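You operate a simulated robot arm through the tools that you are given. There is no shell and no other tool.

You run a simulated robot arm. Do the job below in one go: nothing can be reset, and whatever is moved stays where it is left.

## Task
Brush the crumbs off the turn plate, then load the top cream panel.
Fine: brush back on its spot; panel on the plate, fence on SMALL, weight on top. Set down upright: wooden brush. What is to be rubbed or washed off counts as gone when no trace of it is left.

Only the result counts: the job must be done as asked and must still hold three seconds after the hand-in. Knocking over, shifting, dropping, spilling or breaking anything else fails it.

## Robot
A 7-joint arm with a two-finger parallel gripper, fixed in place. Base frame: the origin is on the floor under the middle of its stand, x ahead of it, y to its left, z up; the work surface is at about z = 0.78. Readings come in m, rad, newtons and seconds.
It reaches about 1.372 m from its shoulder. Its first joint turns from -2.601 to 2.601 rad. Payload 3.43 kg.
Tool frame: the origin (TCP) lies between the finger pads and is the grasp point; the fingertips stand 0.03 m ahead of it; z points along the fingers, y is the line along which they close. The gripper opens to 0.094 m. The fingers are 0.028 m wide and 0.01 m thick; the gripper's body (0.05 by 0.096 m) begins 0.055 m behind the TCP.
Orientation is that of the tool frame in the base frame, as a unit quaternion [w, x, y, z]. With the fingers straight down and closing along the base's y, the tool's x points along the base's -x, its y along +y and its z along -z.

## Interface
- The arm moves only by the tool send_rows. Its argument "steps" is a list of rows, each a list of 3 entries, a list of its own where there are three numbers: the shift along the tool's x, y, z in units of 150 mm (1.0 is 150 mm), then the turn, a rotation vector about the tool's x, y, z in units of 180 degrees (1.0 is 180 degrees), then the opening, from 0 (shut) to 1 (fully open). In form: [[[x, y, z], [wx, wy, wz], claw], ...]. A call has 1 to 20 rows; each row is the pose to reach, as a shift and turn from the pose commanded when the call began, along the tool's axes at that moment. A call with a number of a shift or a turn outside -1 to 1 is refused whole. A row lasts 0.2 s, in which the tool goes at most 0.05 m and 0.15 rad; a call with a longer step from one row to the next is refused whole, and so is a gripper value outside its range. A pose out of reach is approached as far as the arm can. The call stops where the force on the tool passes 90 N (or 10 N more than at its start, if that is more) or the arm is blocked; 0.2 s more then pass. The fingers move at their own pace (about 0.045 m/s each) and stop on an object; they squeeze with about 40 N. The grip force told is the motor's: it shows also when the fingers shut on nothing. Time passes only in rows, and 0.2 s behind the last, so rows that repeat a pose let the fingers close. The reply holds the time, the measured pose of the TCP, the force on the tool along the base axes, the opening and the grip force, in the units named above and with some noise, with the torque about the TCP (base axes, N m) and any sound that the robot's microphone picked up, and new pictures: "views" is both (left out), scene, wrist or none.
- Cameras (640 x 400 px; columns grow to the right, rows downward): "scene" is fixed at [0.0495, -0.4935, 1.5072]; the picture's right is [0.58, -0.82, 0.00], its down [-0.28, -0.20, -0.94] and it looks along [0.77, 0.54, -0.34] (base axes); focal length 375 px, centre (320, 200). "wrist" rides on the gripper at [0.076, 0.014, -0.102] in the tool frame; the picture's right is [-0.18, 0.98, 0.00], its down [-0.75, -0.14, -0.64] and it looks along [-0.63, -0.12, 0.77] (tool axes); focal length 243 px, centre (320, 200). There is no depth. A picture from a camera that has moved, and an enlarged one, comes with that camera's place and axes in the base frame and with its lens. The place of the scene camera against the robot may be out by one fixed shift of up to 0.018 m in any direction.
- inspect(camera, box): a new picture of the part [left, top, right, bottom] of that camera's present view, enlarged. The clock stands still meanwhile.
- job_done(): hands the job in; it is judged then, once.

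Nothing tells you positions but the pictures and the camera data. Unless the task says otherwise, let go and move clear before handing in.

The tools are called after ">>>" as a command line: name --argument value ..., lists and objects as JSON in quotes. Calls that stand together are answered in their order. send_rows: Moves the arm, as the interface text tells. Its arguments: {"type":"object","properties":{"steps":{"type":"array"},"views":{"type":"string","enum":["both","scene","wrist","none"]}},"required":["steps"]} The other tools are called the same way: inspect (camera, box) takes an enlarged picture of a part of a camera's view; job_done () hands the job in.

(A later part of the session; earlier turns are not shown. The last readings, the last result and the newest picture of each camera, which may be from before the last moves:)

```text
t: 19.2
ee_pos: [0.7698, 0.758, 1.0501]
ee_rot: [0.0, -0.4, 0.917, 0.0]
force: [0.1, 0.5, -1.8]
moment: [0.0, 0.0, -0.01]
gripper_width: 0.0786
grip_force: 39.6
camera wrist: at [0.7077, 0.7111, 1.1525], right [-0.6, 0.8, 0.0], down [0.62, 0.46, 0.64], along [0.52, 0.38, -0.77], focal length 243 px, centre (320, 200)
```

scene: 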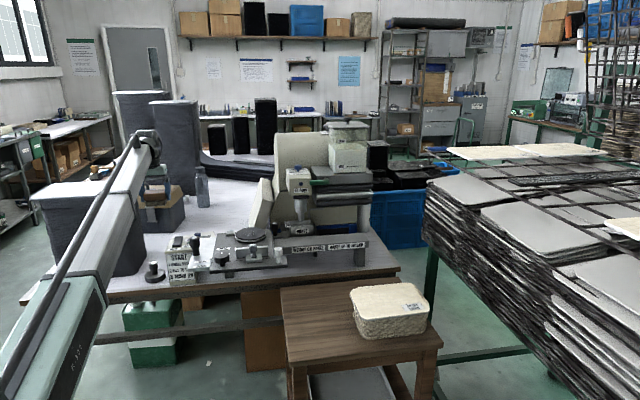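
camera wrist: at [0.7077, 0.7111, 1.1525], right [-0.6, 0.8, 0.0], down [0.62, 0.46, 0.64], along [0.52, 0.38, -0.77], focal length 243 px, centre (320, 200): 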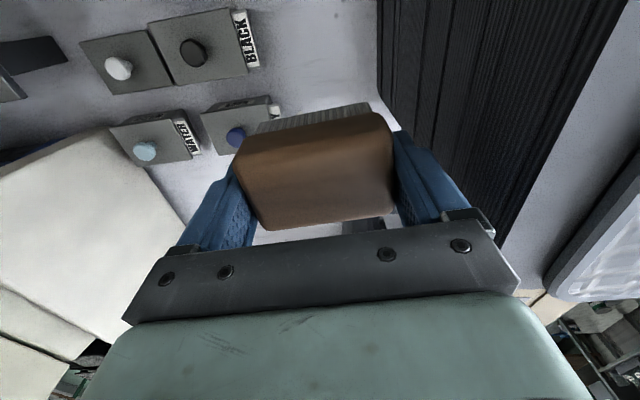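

The brush is firmly held and clear. I carry it across at z≈1.05 to above the plate.

>>> send_rows --steps '[[[0.14, -0.245, 0], [0, 0, 0], 0], [[0.28, -0.49, 0], [0, 0, 0], 0], [[0.418, -0.737, 0], [0, 0, 0], 0]]' --views "none"

>>> send_rows --steps '[[[0.14, -0.245, 0], [0, 0, 0], 0], [[0.28, -0.49, 0], [0, 0, 0], 0], [[0.418, -0.737, 0], [0, 0, 0], 0]]' --views "both"

```text
t: 20.0
ee_pos: [0.8051, 0.6369, 1.051]
ee_rot: [0.0, -0.401, 0.916, 0.0]
force: [0.1, 0.1, -0.4]
moment: [-0.02, -0.04, 0.02]
gripper_width: 0.0784
grip_force: 39.3
```

```text
t: 20.8
ee_pos: [0.8473, 0.5161, 1.0509]
ee_rot: [-0.001, -0.4, 0.916, 0.001]
force: [-0.4, -0.4, -0.6]
moment: [-0.04, -0.02, -0.03]
gripper_width: 0.0787
grip_force: 39.8
camera wrist: at [0.7848, 0.4698, 1.154], right [-0.6, 0.8, 0.0], down [0.62, 0.46, 0.64], along [0.52, 0.38, -0.77], focal length 243 px, centre (320, 200)
```

scene: 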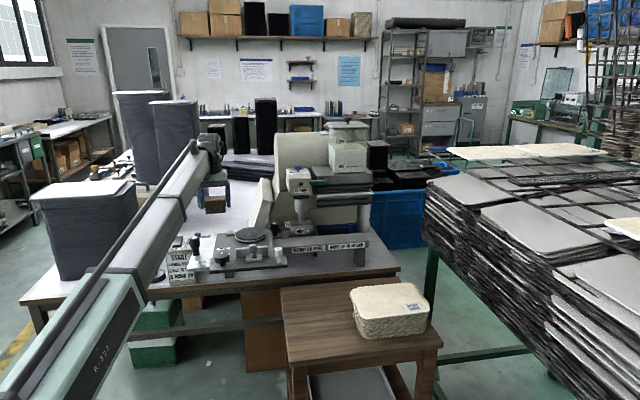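
wrist: 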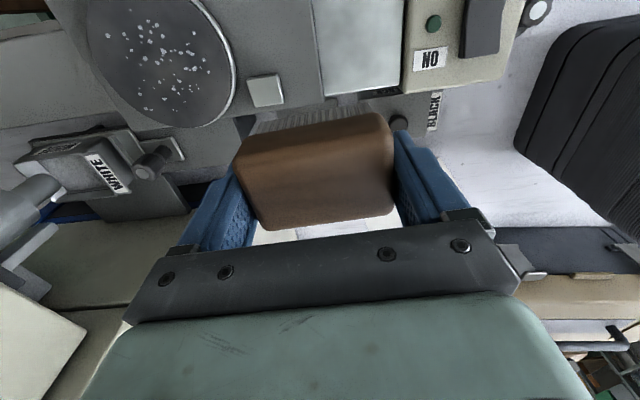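

Path remains clear. I move the last leg to stand above the plate centre.

>>> send_rows --steps '[[[0.14, -0.24, 0], [0, 0, 0], 0], [[0.28, -0.48, 0], [0, 0, 0], 0], [[0.423, -0.723, 0], [0, 0, 0], 0]]' --views "both"

>>> inspect --camera "scene" --box '[180, 150, 330, 270]'

```text
t: 21.6
ee_pos: [0.8829, 0.3959, 1.0514]
ee_rot: [-0.001, -0.401, 0.916, 0.0]
force: [0.8, 0.3, -0.5]
moment: [-0.01, -0.02, 0.0]
gripper_width: 0.0787
grip_force: 40.2
camera wrist: at [0.8214, 0.3487, 1.1539], right [-0.6, 0.8, 0.0], down [0.62, 0.46, 0.64], along [0.52, 0.38, -0.77], focal length 243 px, centre (320, 200)
```

scene: 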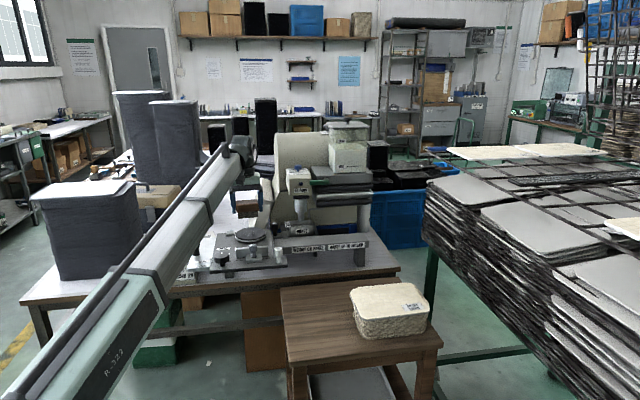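
wrist: 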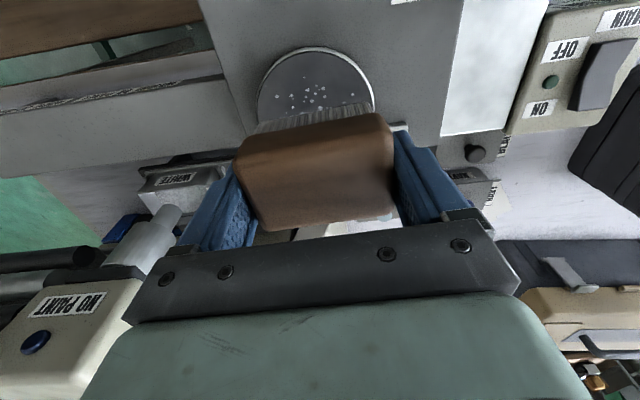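

```text
3.33 times, centred on (255, 210) of scene
camera zoom: at [0.0495, -0.4935, 1.5072], right [0.58, -0.82, 0.0], down [-0.28, -0.2, -0.94], along [0.77, 0.54, -0.34], focal length 1249 px, centre (537, 167)
```

zoom: 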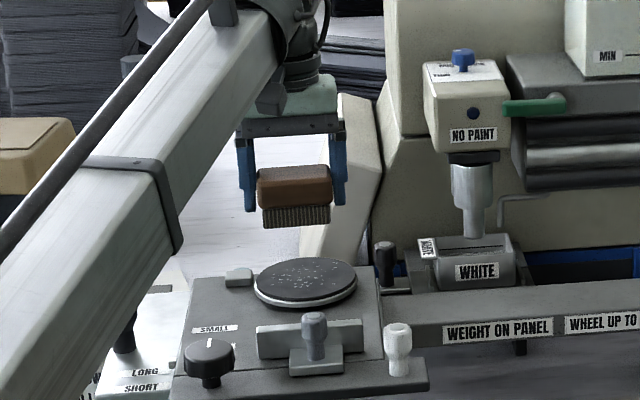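

The brush hangs right above the plate centre with its bristles down. I lower it in small steps until the bristles touch the plate.

>>> send_rows --steps '[[[0, 0, 0.2], [0, 0, 0], 0], [[0, 0, 0.36], [0, 0, 0], 0], [[0, 0, 0.42], [0, 0, 0], 0], [[0, 0, 0.44], [0, 0, 0], 0]]' --views "none"

>>> send_rows --steps '[[[0, 0, 0.013], [0, 0, 0], 0], [[0, 0, 0.02], [0, 0, 0], 0]]' --views "scene"

>>> inspect --camera "scene" --box '[200, 190, 310, 270]'

```text
t: 22.6
ee_pos: [0.8825, 0.397, 0.9852]
ee_rot: [0.0, -0.4, 0.916, 0.0]
force: [0.0, 0.4, 0.3]
moment: [0.01, 0.01, -0.04]
gripper_width: 0.0789
grip_force: 40.1
```

```text
t: 23.2
ee_pos: [0.883, 0.3963, 0.9825]
ee_rot: [0.0, -0.401, 0.916, 0.0]
force: [-0.2, -0.3, -0.7]
moment: [0.0, -0.01, 0.01]
gripper_width: 0.0788
grip_force: 40.1
```

scene: 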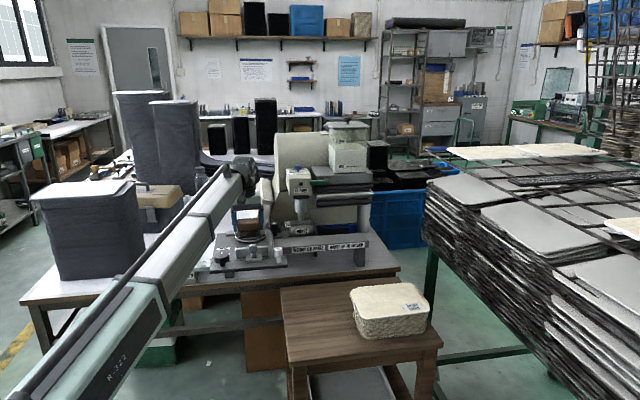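

```text
5.00 times, centred on (255, 230) of scene
camera zoom: at [0.0495, -0.4935, 1.5072], right [0.58, -0.82, 0.0], down [-0.28, -0.2, -0.94], along [0.77, 0.54, -0.34], focal length 1873 px, centre (645, 50)
```

zoom: 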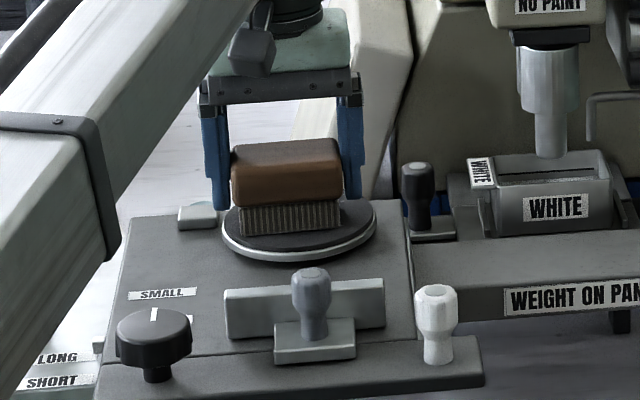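

The bristles seem to be just above the plate with no force yet. I lower a few more millimetres, watching the force.

>>> send_rows --steps '[[[0, 0, 0.01], [0, 0, 0], 0], [[0, 0, 0.02], [0, 0, 0], 0]]' --views "none"

>>> send_rows --steps '[[[0, 0, 0.007], [0, 0, 0], 0], [[0, 0, 0.013], [0, 0, 0], 0]]' --views "none"

```text
t: 23.8
ee_pos: [0.882, 0.3967, 0.9811]
ee_rot: [0.001, -0.4, 0.916, 0.0]
force: [-0.3, 1.4, 24.6]
moment: [-0.09, 0.28, -0.01]
gripper_width: 0.079
grip_force: 40.1
```

```text
t: 24.4
ee_pos: [0.8825, 0.3959, 0.9799]
ee_rot: [0.002, -0.399, 0.917, 0.0]
force: [5.4, 2.2, 42.6]
moment: [0.05, -0.05, 0.03]
gripper_width: 0.0791
grip_force: 40.2
```

Contact is at TCP z≈0.981. I ease off a little to press gently, then sweep the brush back and forth over the whole plate.

>>> send_rows --steps '[[[0, 0, -0.009], [0, 0, 0], 0], [[0.1, 0, -0.009], [0, 0, 0], 0], [[0.22, 0, -0.009], [0, 0, 0], 0], [[0.22, 0.13, -0.009], [0, 0, 0], 0], [[0.1, 0.13, -0.009], [0, 0, 0], 0], [[0, 0.13, -0.009], [0, 0, 0], 0], [[-0.1, 0.13, -0.009], [0, 0, 0], 0], [[-0.22, 0.13, -0.009], [0, 0, 0], 0], [[-0.22, 0, -0.009], [0, 0, 0], 0], [[-0.1, 0, -0.009], [0, 0, 0], 0], [[0, 0, -0.009], [0, 0, 0], 0], [[0.1, 0, -0.009], [0, 0, 0], 0], [[0.22, 0, -0.009], [0, 0, 0], 0], [[0.22, -0.13, -0.009], [0, 0, 0], 0], [[0.1, -0.13, -0.009], [0, 0, 0], 0], [[0, -0.13, -0.009], [0, 0, 0], 0], [[-0.1, -0.13, -0.009], [0, 0, 0], 0], [[-0.22, -0.13, -0.009], [0, 0, 0], 0], [[-0.22, 0, -0.009], [0, 0, 0], 0], [[0, 0, -0.009], [0, 0, 0], 0]]' --views "both"

>>> inspect --camera "scene" --box '[200, 190, 310, 270]'

```text
t: 28.6
ee_pos: [0.8802, 0.3954, 0.9791]
ee_rot: [-0.001, -0.4, 0.916, 0.0]
force: [-1.1, 1.1, 0.9]
moment: [0.1, 0.08, 0.03]
gripper_width: 0.0791
grip_force: 39.9
camera wrist: at [0.8184, 0.3487, 1.0815], right [-0.6, 0.8, 0.0], down [0.62, 0.46, 0.64], along [0.52, 0.38, -0.77], focal length 243 px, centre (320, 200)
```

scene: 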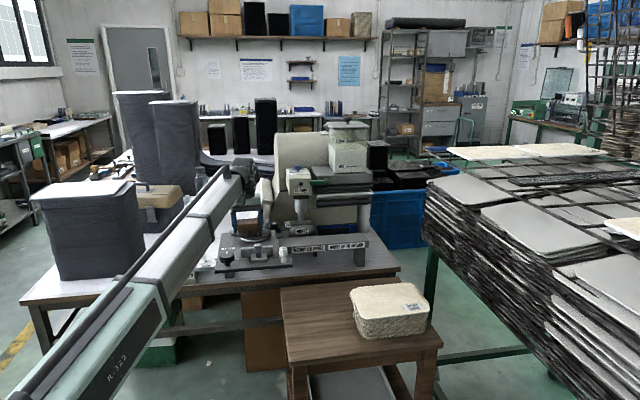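
wrist: 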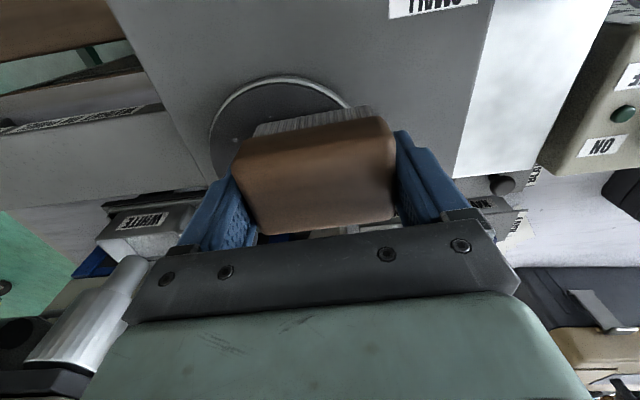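

```text
5.00 times, centred on (255, 230) of scene
camera zoom: at [0.0495, -0.4935, 1.5072], right [0.58, -0.82, 0.0], down [-0.28, -0.2, -0.94], along [0.77, 0.54, -0.34], focal length 1873 px, centre (645, 50)
```

zoom: 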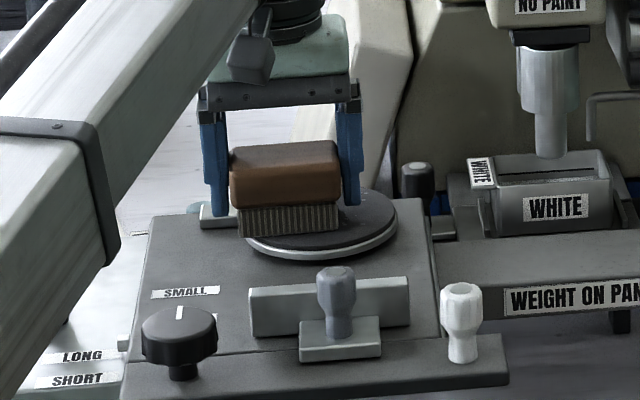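

The whole deck with plate, fence and silver slide appears to have moved about 17 mm along the bench to the right in the scene picture, while the beam stayed. I lift the brush off first and look closely at what is movable here.

>>> send_rows --steps '[[[0, 0, -0.1], [0, 0, 0], 0], [[0, 0, -0.3], [0, 0, 0], 0], [[0, 0, -0.47], [0, 0, 0], 0]]' --views "both"

>>> inspect --camera "scene" --box '[180, 200, 300, 290]'

>>> inspect --camera "wrist" --box '[220, 20, 520, 200]'

```text
t: 29.4
ee_pos: [0.8841, 0.3965, 1.0513]
ee_rot: [0.0, -0.4, 0.916, 0.001]
force: [1.1, 0.7, -1.1]
moment: [0.04, 0.05, -0.01]
gripper_width: 0.0788
grip_force: 39.5
camera wrist: at [0.8215, 0.3498, 1.1536], right [-0.6, 0.8, 0.0], down [0.62, 0.46, 0.64], along [0.52, 0.38, -0.77], focal length 243 px, centre (320, 200)
```

scene: 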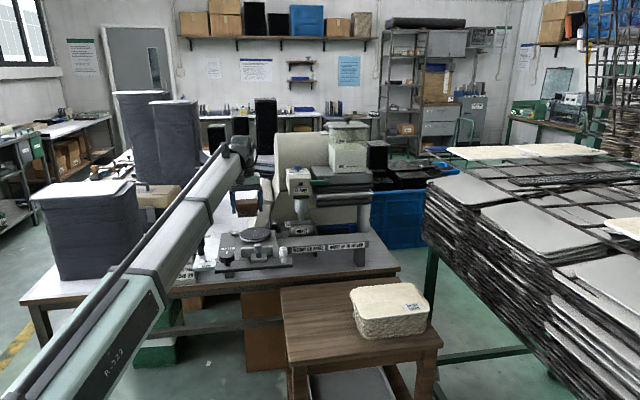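
wrist: 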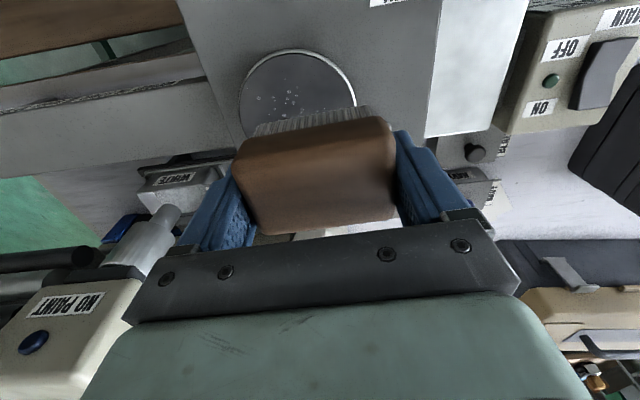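

```text
4.44 times, centred on (240, 245) of scene
camera zoom: at [0.0495, -0.4935, 1.5072], right [0.58, -0.82, 0.0], down [-0.28, -0.2, -0.94], along [0.77, 0.54, -0.34], focal length 1665 px, centre (676, 0)
```

zoom: 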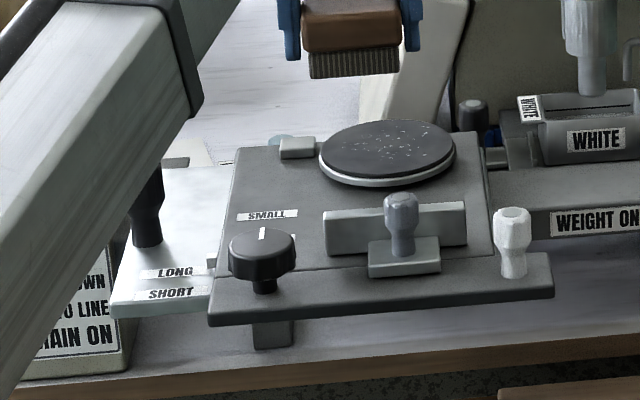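

```text
2.13 times, centred on (370, 110) of wrist
camera zoom: at [0.8215, 0.3498, 1.1536], right [-0.6, 0.8, 0.0], down [0.62, 0.46, 0.64], along [0.52, 0.38, -0.77], focal length 518 px, centre (213, 392)
```

zoom: 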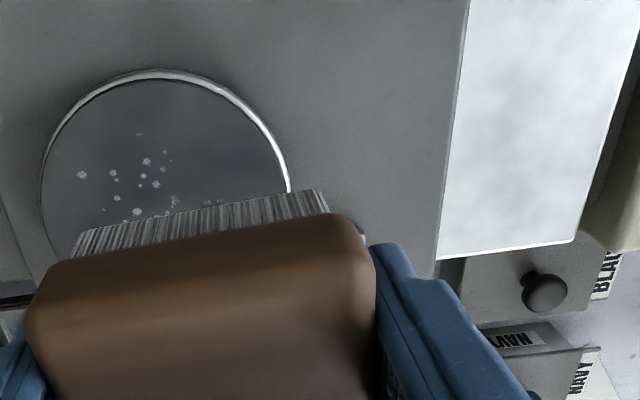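

The deck is a carriage that slides along the bench line (its support post and the beam did not move), and some crumbs remain. I will sweep only across the slide direction now, re-centred on the plate, and later drag the carriage back by the same 17 mm.

>>> send_rows --steps '[[[0.007, -0.115, 0], [0, 0, 0], 0], [[0.007, -0.115, 0.2], [0, 0, 0], 0], [[0.007, -0.115, 0.4], [0, 0, 0], 0], [[0.007, -0.115, 0.47], [0, 0, 0], 0], [[0.007, -0.115, 0.475], [0, 0, 0], 0]]' --views "none"

>>> send_rows --steps '[[[0, 0, 0.006], [0, 0, 0], 0], [[0, 0, 0.012], [0, 0, 0], 0]]' --views "none"

```text
t: 30.6
ee_pos: [0.8945, 0.3836, 0.98]
ee_rot: [0.001, -0.401, 0.916, 0.0]
force: [-0.2, -0.5, -1.0]
moment: [-0.01, 0.0, 0.01]
gripper_width: 0.0791
grip_force: 40.1
```

```text
t: 31.2
ee_pos: [0.8949, 0.3833, 0.9789]
ee_rot: [0.0, -0.401, 0.916, 0.0]
force: [1.7, 0.0, 19.2]
moment: [0.18, 0.22, 0.02]
gripper_width: 0.0785
grip_force: 39.9
```

Light contact (19 N). I sweep back and forth only along the tool's x, across the slide direction.

>>> send_rows --steps '[[[0.1, 0, 0], [0, 0, 0], 0], [[0.2, 0, 0], [0, 0, 0], 0], [[0.28, 0, 0], [0, 0, 0], 0], [[0.18, 0, 0], [0, 0, 0], 0], [[0.08, 0, 0], [0, 0, 0], 0], [[-0.02, 0, 0], [0, 0, 0], 0], [[-0.12, 0, 0], [0, 0, 0], 0], [[-0.22, 0, 0], [0, 0, 0], 0], [[-0.28, 0, 0], [0, 0, 0], 0], [[-0.18, 0, 0], [0, 0, 0], 0], [[-0.08, 0, 0], [0, 0, 0], 0], [[0.02, 0, 0], [0, 0, 0], 0], [[0.12, 0, 0], [0, 0, 0], 0], [[0.22, 0, 0], [0, 0, 0], 0], [[0.28, 0, 0], [0, 0, 0], 0], [[0.16, 0, 0], [0, 0, 0], 0], [[0.04, 0, 0], [0, 0, 0], 0], [[-0.08, 0, 0], [0, 0, 0], 0], [[-0.2, 0, 0], [0, 0, 0], 0], [[-0.28, 0, 0], [0, 0, 0], 0]]' --views "both"

>>> inspect --camera "scene" --box '[180, 200, 300, 290]'

>>> inspect --camera "wrist" --box '[180, 20, 480, 200]'

```text
t: 35.4
ee_pos: [0.9243, 0.4134, 0.9773]
ee_rot: [0.0, -0.399, 0.917, 0.0]
force: [-11.2, -11.4, 21.0]
moment: [-0.6, 0.21, -0.19]
gripper_width: 0.0786
grip_force: 39.8
camera wrist: at [0.8607, 0.3669, 1.08], right [-0.6, 0.8, 0.0], down [0.62, 0.46, 0.64], along [0.52, 0.38, -0.77], focal length 243 px, centre (320, 200)
```

scene: 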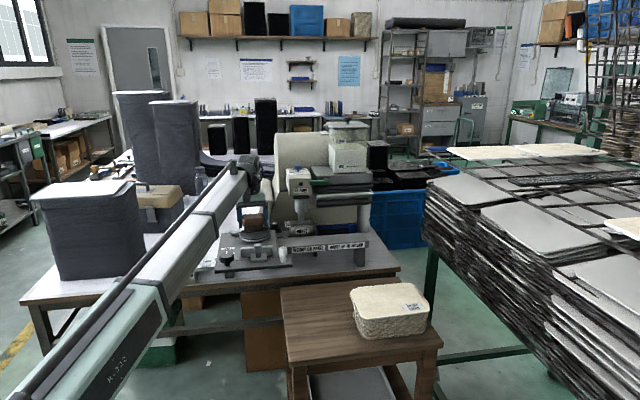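
wrist: 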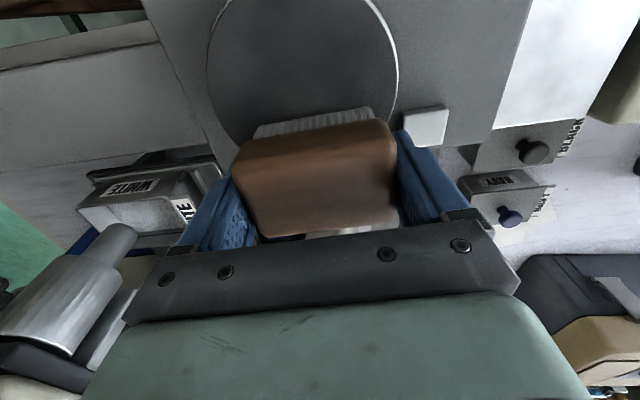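

```text
4.44 times, centred on (240, 245) of scene
camera zoom: at [0.0495, -0.4935, 1.5072], right [0.58, -0.82, 0.0], down [-0.28, -0.2, -0.94], along [0.77, 0.54, -0.34], focal length 1665 px, centre (676, 0)
```

zoom: 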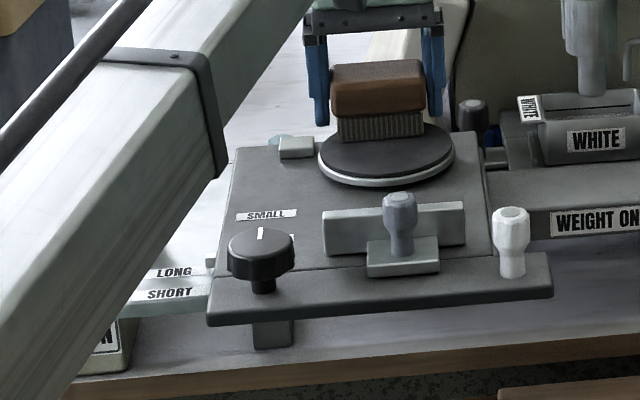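

```text
2.13 times, centred on (330, 110) of wrist
camera zoom: at [0.8607, 0.3669, 1.08], right [-0.6, 0.8, 0.0], down [0.62, 0.46, 0.64], along [0.52, 0.38, -0.77], focal length 518 px, centre (299, 392)
```

zoom: 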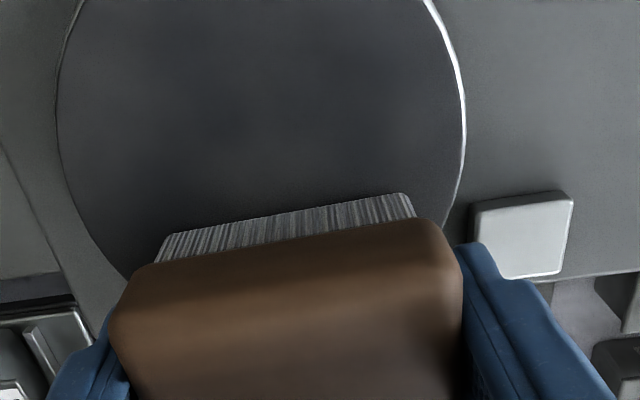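

The visible part of the plate is clean and the carriage stayed put this time. I sweep back to the other end to see the remaining part.

>>> send_rows --steps '[[[0.1, 0, 0], [0, 0, 0], 0], [[0.2, 0, 0], [0, 0, 0], 0], [[0.3, 0, 0], [0, 0, 0], 0], [[0.4, 0, 0], [0, 0, 0], 0], [[0.5, 0, 0], [0, 0, 0], 0], [[0.56, 0, 0], [0, 0, 0], 0]]' --views "scene"

>>> inspect --camera "scene" --box '[220, 215, 290, 265]'

```text
t: 36.8
ee_pos: [0.8668, 0.3534, 0.9772]
ee_rot: [0.002, -0.401, 0.916, 0.0]
force: [15.8, 16.1, 32.9]
moment: [0.2, 0.07, -0.05]
gripper_width: 0.0786
grip_force: 40.3
```

scene: 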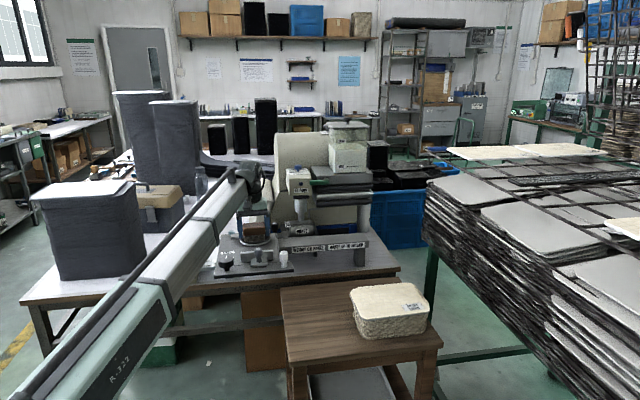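

```text
8.00 times, centred on (255, 240) of scene
camera zoom: at [0.0495, -0.4935, 1.5072], right [0.58, -0.82, 0.0], down [-0.28, -0.2, -0.94], along [0.77, 0.54, -0.34], focal length 2997 px, centre (840, -120)
```

zoom: 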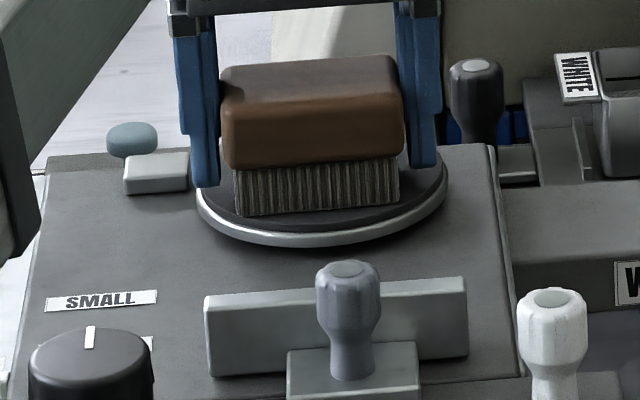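

I return to the plate centre in contact and then drag the carriage back by about 14.5 mm with the brush pressing, then lift to look.

>>> send_rows --steps '[[[-0.1, 0, 0], [0, 0, 0], 0], [[-0.2, 0, 0], [0, 0, 0], 0], [[-0.28, 0, 0], [0, 0, 0], 0], [[-0.28, 0.03, 0], [0, 0, 0], 0], [[-0.28, 0.06, 0], [0, 0, 0], 0], [[-0.28, 0.09, 0], [0, 0, 0], 0], [[-0.28, 0.097, 0], [0, 0, 0], 0]]' --views "scene"

>>> inspect --camera "scene" --box '[180, 200, 300, 290]'

```text
t: 38.4
ee_pos: [0.884, 0.3934, 0.9764]
ee_rot: [0.002, -0.399, 0.917, 0.0]
force: [-5.3, -12.2, 16.3]
moment: [-0.4, 0.29, -0.07]
gripper_width: 0.0787
grip_force: 39.9
```

scene: 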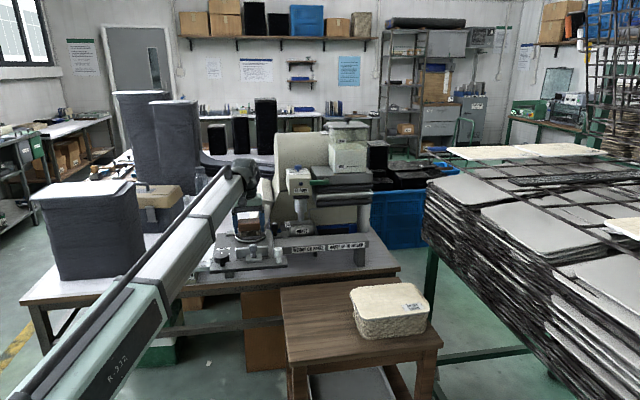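

```text
4.44 times, centred on (240, 245) of scene
camera zoom: at [0.0495, -0.4935, 1.5072], right [0.58, -0.82, 0.0], down [-0.28, -0.2, -0.94], along [0.77, 0.54, -0.34], focal length 1665 px, centre (676, 0)
```

zoom: 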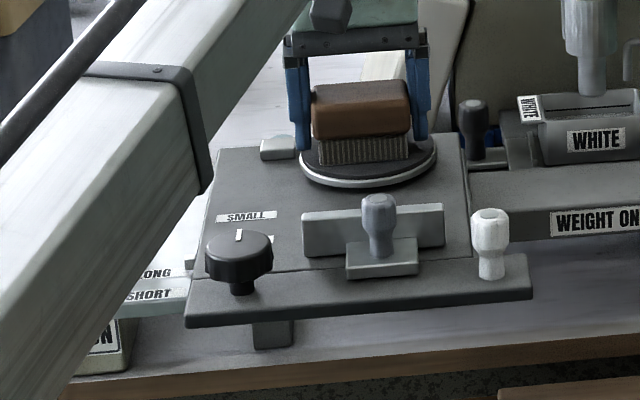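

The carriage is back exactly where it was (knob, plate and label pixels match the first picture). I lift the brush straight up and look at the plate.

>>> send_rows --steps '[[[0, 0, -0.05], [0, 0, 0], 0], [[0, 0, -0.3], [0, 0, 0], 0], [[0, 0, -0.6], [0, 0, 0], 0], [[0.1, 0, -0.8], [0, 0, 0], 0], [[0.1, 0.2, -0.8], [0, 0, 0], 0], [[0.1, 0.45, -0.8], [0, 0, 0], 0]]' --views "both"

>>> inspect --camera "scene" --box '[220, 215, 290, 265]'

>>> inspect --camera "wrist" --box '[100, 20, 400, 200]'

```text
t: 39.8
ee_pos: [0.8251, 0.4281, 1.0969]
ee_rot: [0.0, -0.4, 0.917, 0.0]
force: [-0.3, 0.0, -0.9]
moment: [0.01, 0.04, 0.02]
gripper_width: 0.0786
grip_force: 39.9
camera wrist: at [0.7628, 0.3818, 1.1983], right [-0.59, 0.8, 0.0], down [0.62, 0.46, 0.64], along [0.52, 0.38, -0.77], focal length 243 px, centre (320, 200)
```

scene: 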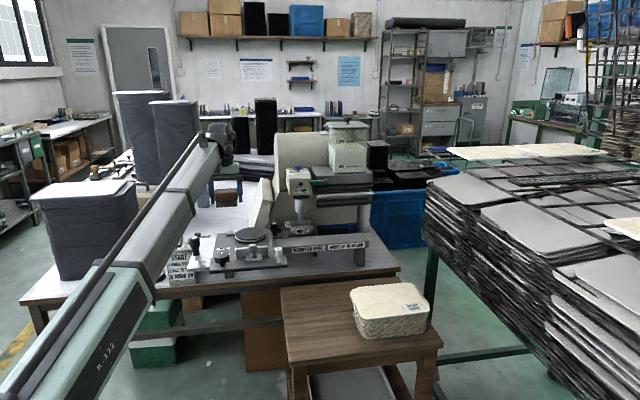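
wrist: 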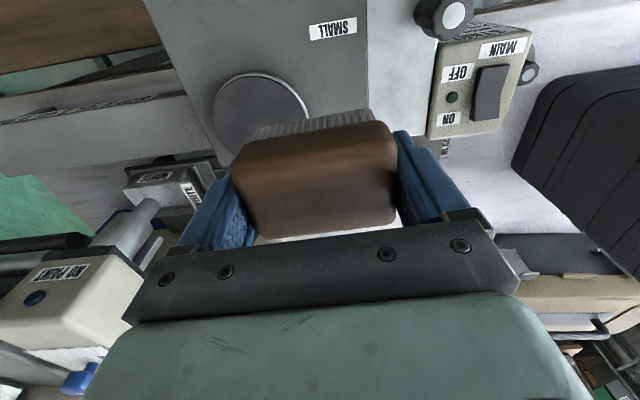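

```text
8.00 times, centred on (255, 240) of scene
camera zoom: at [0.0495, -0.4935, 1.5072], right [0.58, -0.82, 0.0], down [-0.28, -0.2, -0.94], along [0.77, 0.54, -0.34], focal length 2997 px, centre (840, -120)
```

zoom: 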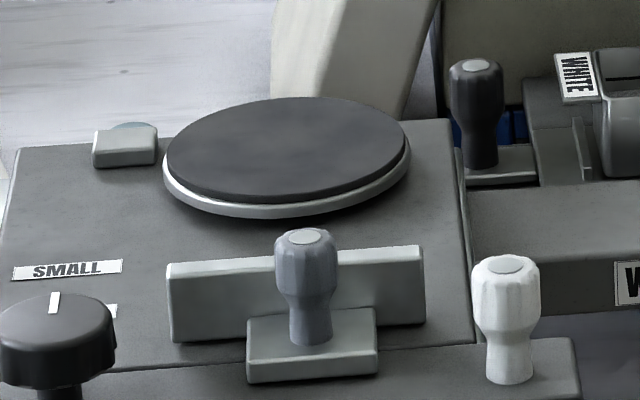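

```text
2.13 times, centred on (250, 110) of wrist
camera zoom: at [0.7628, 0.3818, 1.1983], right [-0.59, 0.8, 0.0], down [0.62, 0.46, 0.64], along [0.52, 0.38, -0.77], focal length 518 px, centre (469, 392)
```

zoom: 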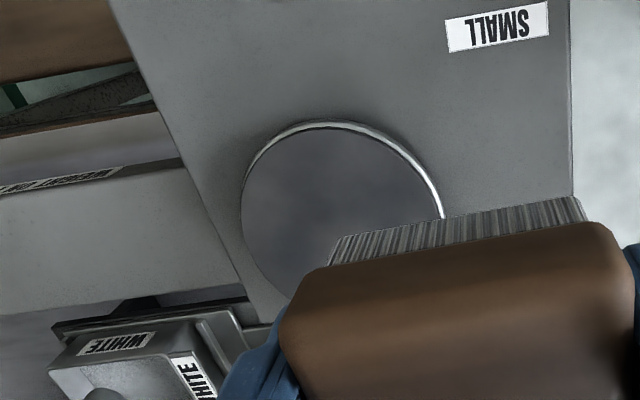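

The plate is completely clean. I carry the brush back the same way to above its spot near (0.769, 0.7585).

>>> send_rows --steps '[[[-0.17, 0.22, 0], [0, 0, 0], 0], [[-0.34, 0.44, 0], [0, 0, 0], 0], [[-0.51, 0.66, 0], [0, 0, 0], 0], [[-0.683, 0.884, 0], [0, 0, 0], 0]]' --views "none"

>>> send_rows --steps '[[[-0.17, 0.22, 0], [0, 0, 0], 0], [[-0.34, 0.44, 0], [0, 0, 0], 0], [[-0.51, 0.66, 0], [0, 0, 0], 0], [[-0.683, 0.884, 0], [0, 0, 0], 0]]' --views "both"

```text
t: 40.8
ee_pos: [0.7972, 0.593, 1.0968]
ee_rot: [0.0, -0.399, 0.917, 0.0]
force: [-0.7, -0.8, -0.6]
moment: [0.02, -0.01, -0.03]
gripper_width: 0.0789
grip_force: 40.0
```

```text
t: 41.8
ee_pos: [0.7684, 0.7592, 1.0982]
ee_rot: [0.0, -0.4, 0.917, 0.0]
force: [0.2, -0.9, -1.4]
moment: [0.04, 0.0, -0.02]
gripper_width: 0.0784
grip_force: 39.8
camera wrist: at [0.7062, 0.7125, 1.2003], right [-0.59, 0.8, 0.0], down [0.62, 0.46, 0.64], along [0.52, 0.38, -0.77], focal length 243 px, centre (320, 200)
```

scene: 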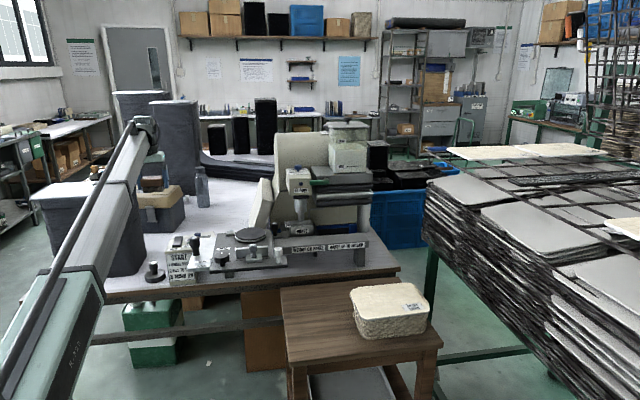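
wrist: 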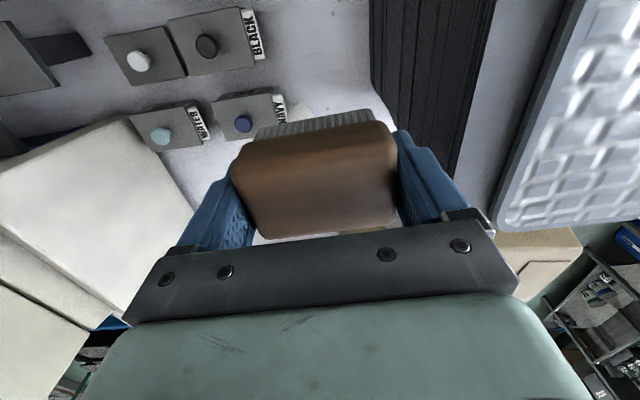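

I'm above the brush's spot at the same pose; I lower it straight down next to the pile as before.

>>> send_rows --steps '[[[0, 0, 0.25], [0, 0, 0], 0], [[0, 0, 0.5], [0, 0, 0], 0], [[0, 0, 0.75], [0, 0, 0], 0], [[0, 0, 1.0], [0, 0, 0], 0]]' --views "none"

>>> send_rows --steps '[[[0, 0, 0.25], [0, 0, 0], 0], [[0, 0, 0.5], [0, 0, 0], 0], [[0, 0, 0.68], [0, 0, 0], 0], [[0, 0, 0.78], [0, 0, 0], 0]]' --views "none"

>>> send_rows --steps '[[[0, 0, 0.02], [0, 0, 0], 0], [[0, 0, 0.04], [0, 0, 0], 0]]' --views "both"

```text
t: 42.8
ee_pos: [0.7678, 0.7593, 0.947]
ee_rot: [0.0, -0.401, 0.916, 0.0]
force: [0.2, -0.3, -0.6]
moment: [0.0, 0.01, -0.01]
gripper_width: 0.0786
grip_force: 39.9
```

```text
t: 43.8
ee_pos: [0.7695, 0.7586, 0.8276]
ee_rot: [0.001, -0.4, 0.916, 0.0]
force: [0.0, -0.3, -0.6]
moment: [-0.01, 0.02, -0.01]
gripper_width: 0.0787
grip_force: 40.2
```

```text
t: 44.4
ee_pos: [0.7701, 0.7599, 0.8224]
ee_rot: [0.0, -0.4, 0.917, -0.001]
force: [-0.8, 0.4, -1.6]
moment: [-0.02, 0.02, -0.04]
gripper_width: 0.0788
grip_force: 40.5
camera wrist: at [0.7072, 0.7129, 0.9258], right [-0.6, 0.8, 0.0], down [0.62, 0.46, 0.64], along [0.52, 0.38, -0.77], focal length 243 px, centre (320, 200)
```

scene: 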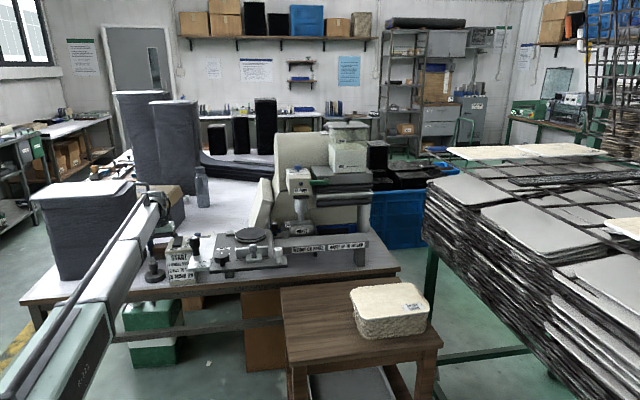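
wrist: 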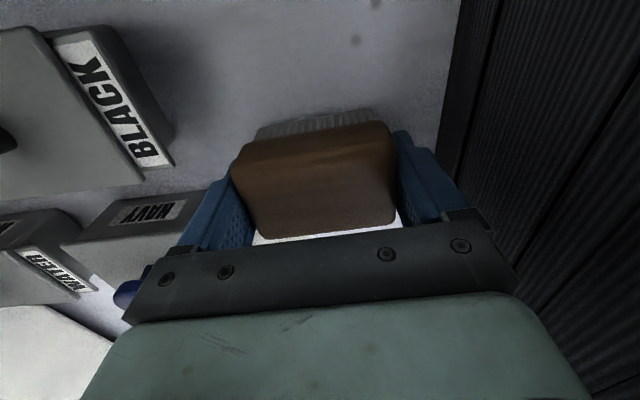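

Same position as at pick-up. I lower by millimetres until the bristles touch the bench.

>>> send_rows --steps '[[[0, 0, 0.007], [0, 0, 0], 0], [[0, 0, 0.013], [0, 0, 0], 0]]' --views "none"

>>> send_rows --steps '[[[0, 0, 0.007], [0, 0, 0], 0]]' --views "none"

```text
t: 45.0
ee_pos: [0.7699, 0.7595, 0.8217]
ee_rot: [0.0, -0.401, 0.916, -0.001]
force: [0.3, 0.6, -1.4]
moment: [0.01, -0.02, 0.01]
gripper_width: 0.079
grip_force: 39.9
```

```text
t: 45.4
ee_pos: [0.7688, 0.7594, 0.8199]
ee_rot: [0.0, -0.4, 0.916, 0.0]
force: [-0.7, -0.1, -1.2]
moment: [-0.01, -0.03, 0.03]
gripper_width: 0.0787
grip_force: 39.7
```

>>> send_rows --steps '[[[0, 0, 0.007], [0, 0, 0], 0], [[0, 0, 0.01], [0, 0, 0], 0]]' --views "none"

>>> send_rows --steps '[[[0, 0, 0.007], [0, 0, 0], 0]]' --views "none"

```text
t: 46.0
ee_pos: [0.7686, 0.7589, 0.8179]
ee_rot: [0.0, -0.401, 0.916, 0.001]
force: [0.2, -0.5, -0.7]
moment: [0.02, -0.03, -0.01]
gripper_width: 0.0784
grip_force: 39.8
```

```text
t: 46.4
ee_pos: [0.7681, 0.7593, 0.8166]
ee_rot: [0.001, -0.4, 0.916, -0.001]
force: [-0.7, -1.0, -0.4]
moment: [0.0, 0.02, 0.0]
gripper_width: 0.0786
grip_force: 39.6
```

No contact yet at 0.8166; I continue carefully, keeping the fingertips above the bench.

>>> send_rows --steps '[[[0, 0, 0.007], [0, 0, 0], 0]]' --views "none"

>>> send_rows --steps '[[[0, 0, 0.007], [0, 0, 0], 0]]' --views "wrist"

>>> inspect --camera "scene" --box '[140, 220, 200, 270]'

```text
t: 46.8
ee_pos: [0.7684, 0.7593, 0.8161]
ee_rot: [0.0, -0.4, 0.916, -0.001]
force: [-0.2, 0.6, 1.2]
moment: [0.04, -0.07, 0.0]
gripper_width: 0.0787
grip_force: 39.8
```

```text
t: 47.2
ee_pos: [0.7694, 0.7593, 0.8168]
ee_rot: [0.001, -0.4, 0.916, 0.0]
force: [1.0, 1.7, 11.2]
moment: [-0.02, -0.01, 0.04]
gripper_width: 0.0787
grip_force: 39.9
camera wrist: at [0.7067, 0.7122, 0.9189], right [-0.6, 0.8, 0.0], down [0.62, 0.46, 0.64], along [0.52, 0.38, -0.77], focal length 243 px, centre (320, 200)
```

wrist: 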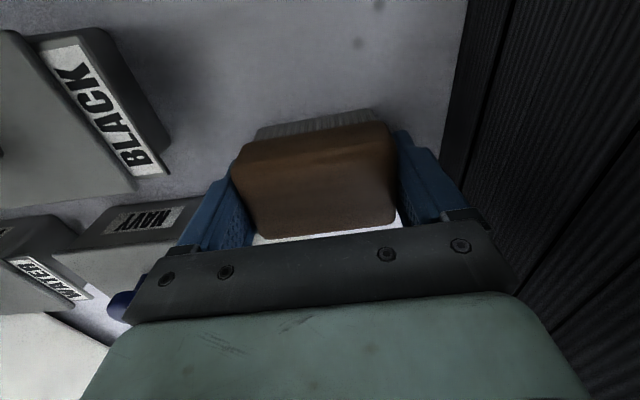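

```text
8.00 times, centred on (170, 245) of scene
camera zoom: at [0.0495, -0.4935, 1.5072], right [0.58, -0.82, 0.0], down [-0.28, -0.2, -0.94], along [0.77, 0.54, -0.34], focal length 2997 px, centre (1520, -160)
```

zoom: 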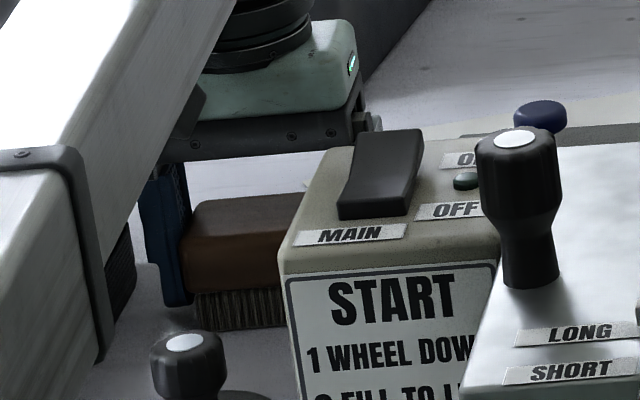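

The bristles touch the bench (11 N). I open the gripper and wait, then rise straight up.

>>> send_rows --steps '[[[0, 0, 0], [0, 0, 0], 0.9], [[0, 0, 0], [0, 0, 0], 1], [[0, 0, 0], [0, 0, 0], 1], [[0, 0, 0], [0, 0, 0], 1]]' --views "none"

>>> send_rows --steps '[[[0, 0, -0.1], [0, 0, 0], 1], [[0, 0, -0.3], [0, 0, 0], 1], [[0, 0, -0.55], [0, 0, 0], 1], [[0, 0, -0.8], [0, 0, 0], 1], [[0, 0, -1], [0, 0, 0], 1]]' --views "both"

>>> inspect --camera "wrist" --box '[200, 20, 480, 200]'

```text
t: 48.2
ee_pos: [0.7686, 0.7594, 0.8146]
ee_rot: [0.001, -0.4, 0.917, 0.0]
force: [-0.1, 0.1, 0.1]
moment: [0.01, 0.02, 0.03]
gripper_width: 0.0938
grip_force: 0.0
```

```text
t: 49.4
ee_pos: [0.77, 0.7592, 0.9661]
ee_rot: [0.0, -0.401, 0.916, 0.001]
force: [0.0, 0.2, -0.2]
moment: [-0.05, -0.01, 0.01]
gripper_width: 0.0941
grip_force: 0.1
camera wrist: at [0.7071, 0.7132, 1.0686], right [-0.6, 0.8, 0.0], down [0.62, 0.46, 0.64], along [0.52, 0.38, -0.77], focal length 243 px, centre (320, 200)
```

scene: 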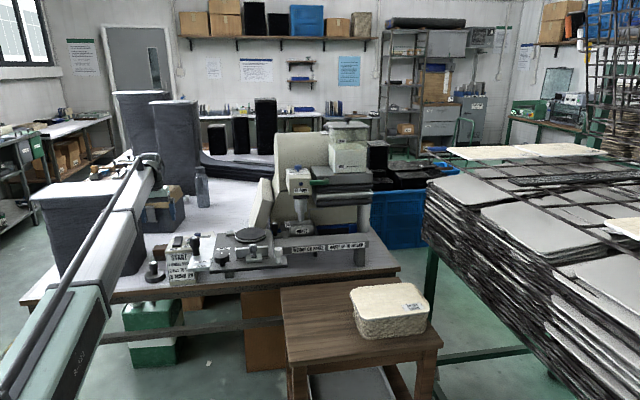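
wrist: 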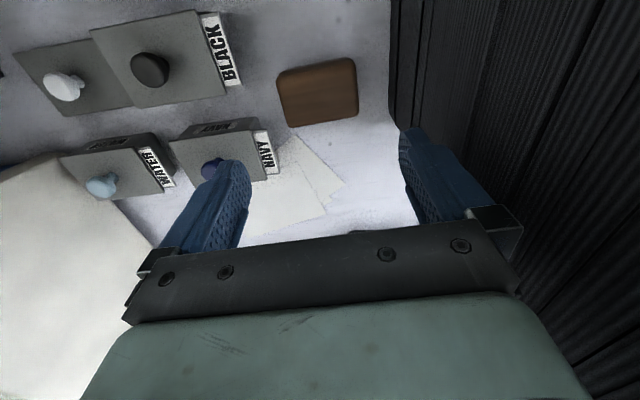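

```text
2.22 times, centred on (340, 110) of wrist
camera zoom: at [0.7071, 0.7132, 1.0686], right [-0.6, 0.8, 0.0], down [0.62, 0.46, 0.64], along [0.52, 0.38, -0.77], focal length 539 px, centre (276, 400)
```

zoom: 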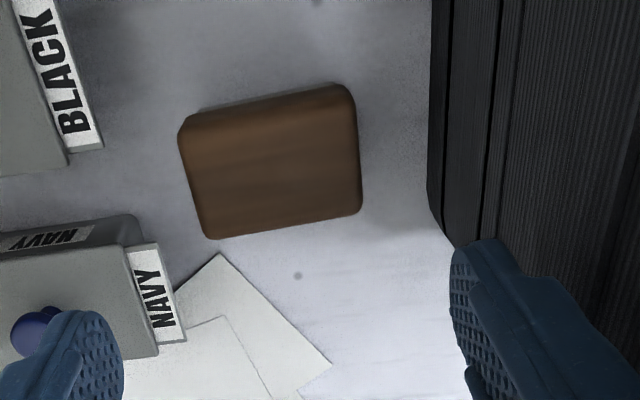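

The brush stands upright on its spot again. Now for the panel: I rise, move away from the pile and turn the hand so that the fingers can later point horizontally under the panel's overhanging edge.

>>> send_rows --steps '[[[0, 0, -0.25], [0, 0, 0], 1], [[0, 0, -0.5], [0, 0, 0], 1], [[0, 0, -0.75], [0, 0, 0], 1], [[0, 0, -1], [0, 0, 0], 1]]' --views "none"

>>> send_rows --steps '[[[0.2, -0.24, -0.08], [0, 0, 0], 1], [[0.4, -0.48, -0.16], [0, 0, 0], 1], [[0.645, -0.776, -0.267], [0, 0, 0.04], 1], [[0.645, -0.776, -0.267], [0, 0, 0.08], 1], [[0.645, -0.776, -0.267], [0, 0, 0.12], 1], [[0.645, -0.776, -0.267], [0, 0, 0.16], 1], [[0.645, -0.776, -0.267], [0, 0, 0.2], 1], [[0.645, -0.776, -0.267], [0, 0, 0.24], 1], [[0.645, -0.776, -0.267], [0, 0, 0.28], 1], [[0.645, -0.776, -0.267], [0, 0, 0.32], 1], [[0.645, -0.776, -0.267], [0, 0, 0.36], 1], [[0.645, -0.776, -0.267], [0, 0, 0.4], 1], [[0.645, -0.776, -0.267], [0, 0, 0.44], 1], [[0.645, -0.776, -0.267], [0, 0, 0.48], 1], [[0.645, -0.776, -0.267], [0, 0, 0.502], 1]]' --views "both"

```text
t: 50.4
ee_pos: [0.7679, 0.7598, 1.1162]
ee_rot: [0.0, -0.402, 0.916, -0.001]
force: [-0.6, 1.1, -0.3]
moment: [-0.02, -0.01, 0.0]
gripper_width: 0.0939
grip_force: 0.0
```

```text
refused: row 3 steps farther than a row can; nothing moved
```

The call was refused because one step was too long; I resend it with smaller steps.

>>> send_rows --steps '[[[0.16, -0.19, -0.07], [0, 0, 0.03], 1], [[0.32, -0.38, -0.13], [0, 0, 0.07], 1], [[0.48, -0.57, -0.2], [0, 0, 0.11], 1], [[0.645, -0.776, -0.267], [0, 0, 0.15], 1], [[0.645, -0.776, -0.267], [0, 0, 0.19], 1], [[0.645, -0.776, -0.267], [0, 0, 0.23], 1], [[0.645, -0.776, -0.267], [0, 0, 0.27], 1], [[0.645, -0.776, -0.267], [0, 0, 0.31], 1], [[0.645, -0.776, -0.267], [0, 0, 0.35], 1], [[0.645, -0.776, -0.267], [0, 0, 0.39], 1], [[0.645, -0.776, -0.267], [0, 0, 0.43], 1], [[0.645, -0.776, -0.267], [0, 0, 0.47], 1], [[0.645, -0.776, -0.267], [0, 0, 0.502], 1]]' --views "both"

```text
t: 53.2
ee_pos: [0.7884, 0.6098, 1.1555]
ee_rot: [0.0, 0.368, 0.93, 0.001]
force: [0.8, 1.0, 0.2]
moment: [0.0, 0.0, -0.02]
gripper_width: 0.0939
grip_force: 0.1
camera wrist: at [0.7434, 0.671, 1.2587], right [0.81, 0.59, 0.0], down [0.45, -0.62, 0.64], along [0.38, -0.52, -0.77], focal length 243 px, centre (320, 200)
```

scene: 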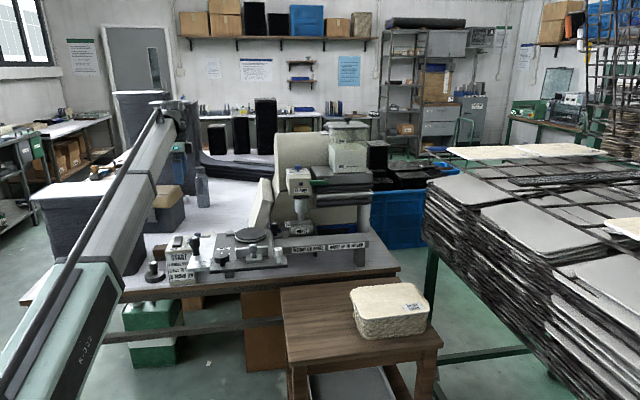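
wrist: 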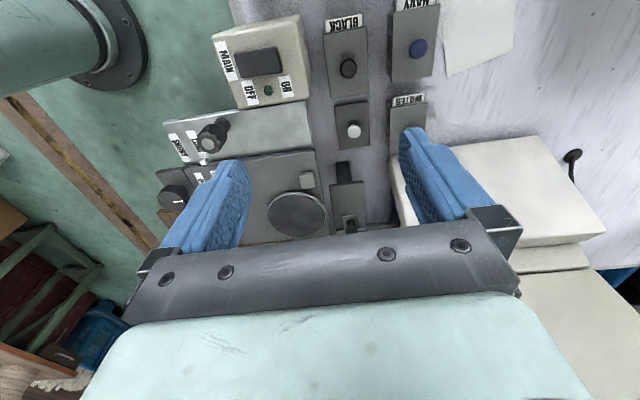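

The hand is now turned so that its closing line runs along about 47°. I move sideways at this height to the free space above the stool.

>>> send_rows --steps '[[[-0.18, -0.18, 0], [0, 0, 0], 1], [[-0.36, -0.36, 0], [0, 0, 0], 1], [[-0.54, -0.54, 0], [0, 0, 0], 1], [[-0.71, -0.729, 0], [0, 0, 0], 1]]' --views "none"

>>> send_rows --steps '[[[-0.18, -0.18, 0], [0, 0, 0], 1], [[-0.36, -0.36, 0], [0, 0, 0], 1], [[-0.54, -0.54, 0], [0, 0, 0], 1], [[-0.71, -0.729, 0], [0, 0, 0], 1]]' --views "none"

>>> send_rows --steps '[[[-0.18, -0.18, 0], [0, 0, 0], 1], [[-0.36, -0.36, 0], [0, 0, 0], 1], [[-0.54, -0.54, 0], [0, 0, 0], 1], [[-0.71, -0.729, 0], [0, 0, 0], 1]]' --views "both"

```text
t: 54.2
ee_pos: [0.7936, 0.4554, 1.155]
ee_rot: [0.001, 0.368, 0.93, 0.0]
force: [-0.1, 0.0, 0.4]
moment: [0.0, 0.0, -0.01]
gripper_width: 0.094
grip_force: 0.1
```

```text
t: 55.2
ee_pos: [0.7928, 0.3041, 1.156]
ee_rot: [0.0, 0.368, 0.93, 0.0]
force: [-0.5, 0.1, 0.2]
moment: [0.0, 0.01, -0.02]
gripper_width: 0.0939
grip_force: 0.2
```

```text
t: 56.2
ee_pos: [0.7971, 0.152, 1.1568]
ee_rot: [0.0, 0.367, 0.93, 0.0]
force: [-0.4, 0.4, -0.6]
moment: [-0.03, 0.05, -0.02]
gripper_width: 0.0937
grip_force: 0.1
camera wrist: at [0.752, 0.2129, 1.2593], right [0.81, 0.59, 0.0], down [0.45, -0.62, 0.64], along [0.38, -0.52, -0.77], focal length 243 px, centre (320, 200)
```

scene: 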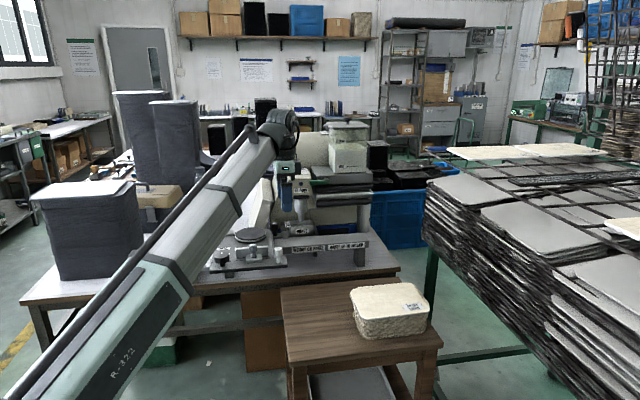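
wrist: 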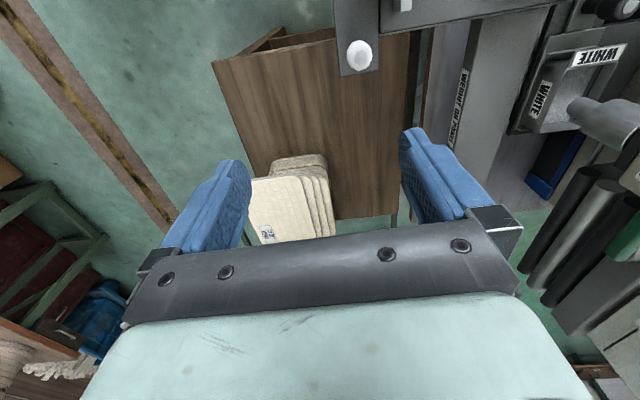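

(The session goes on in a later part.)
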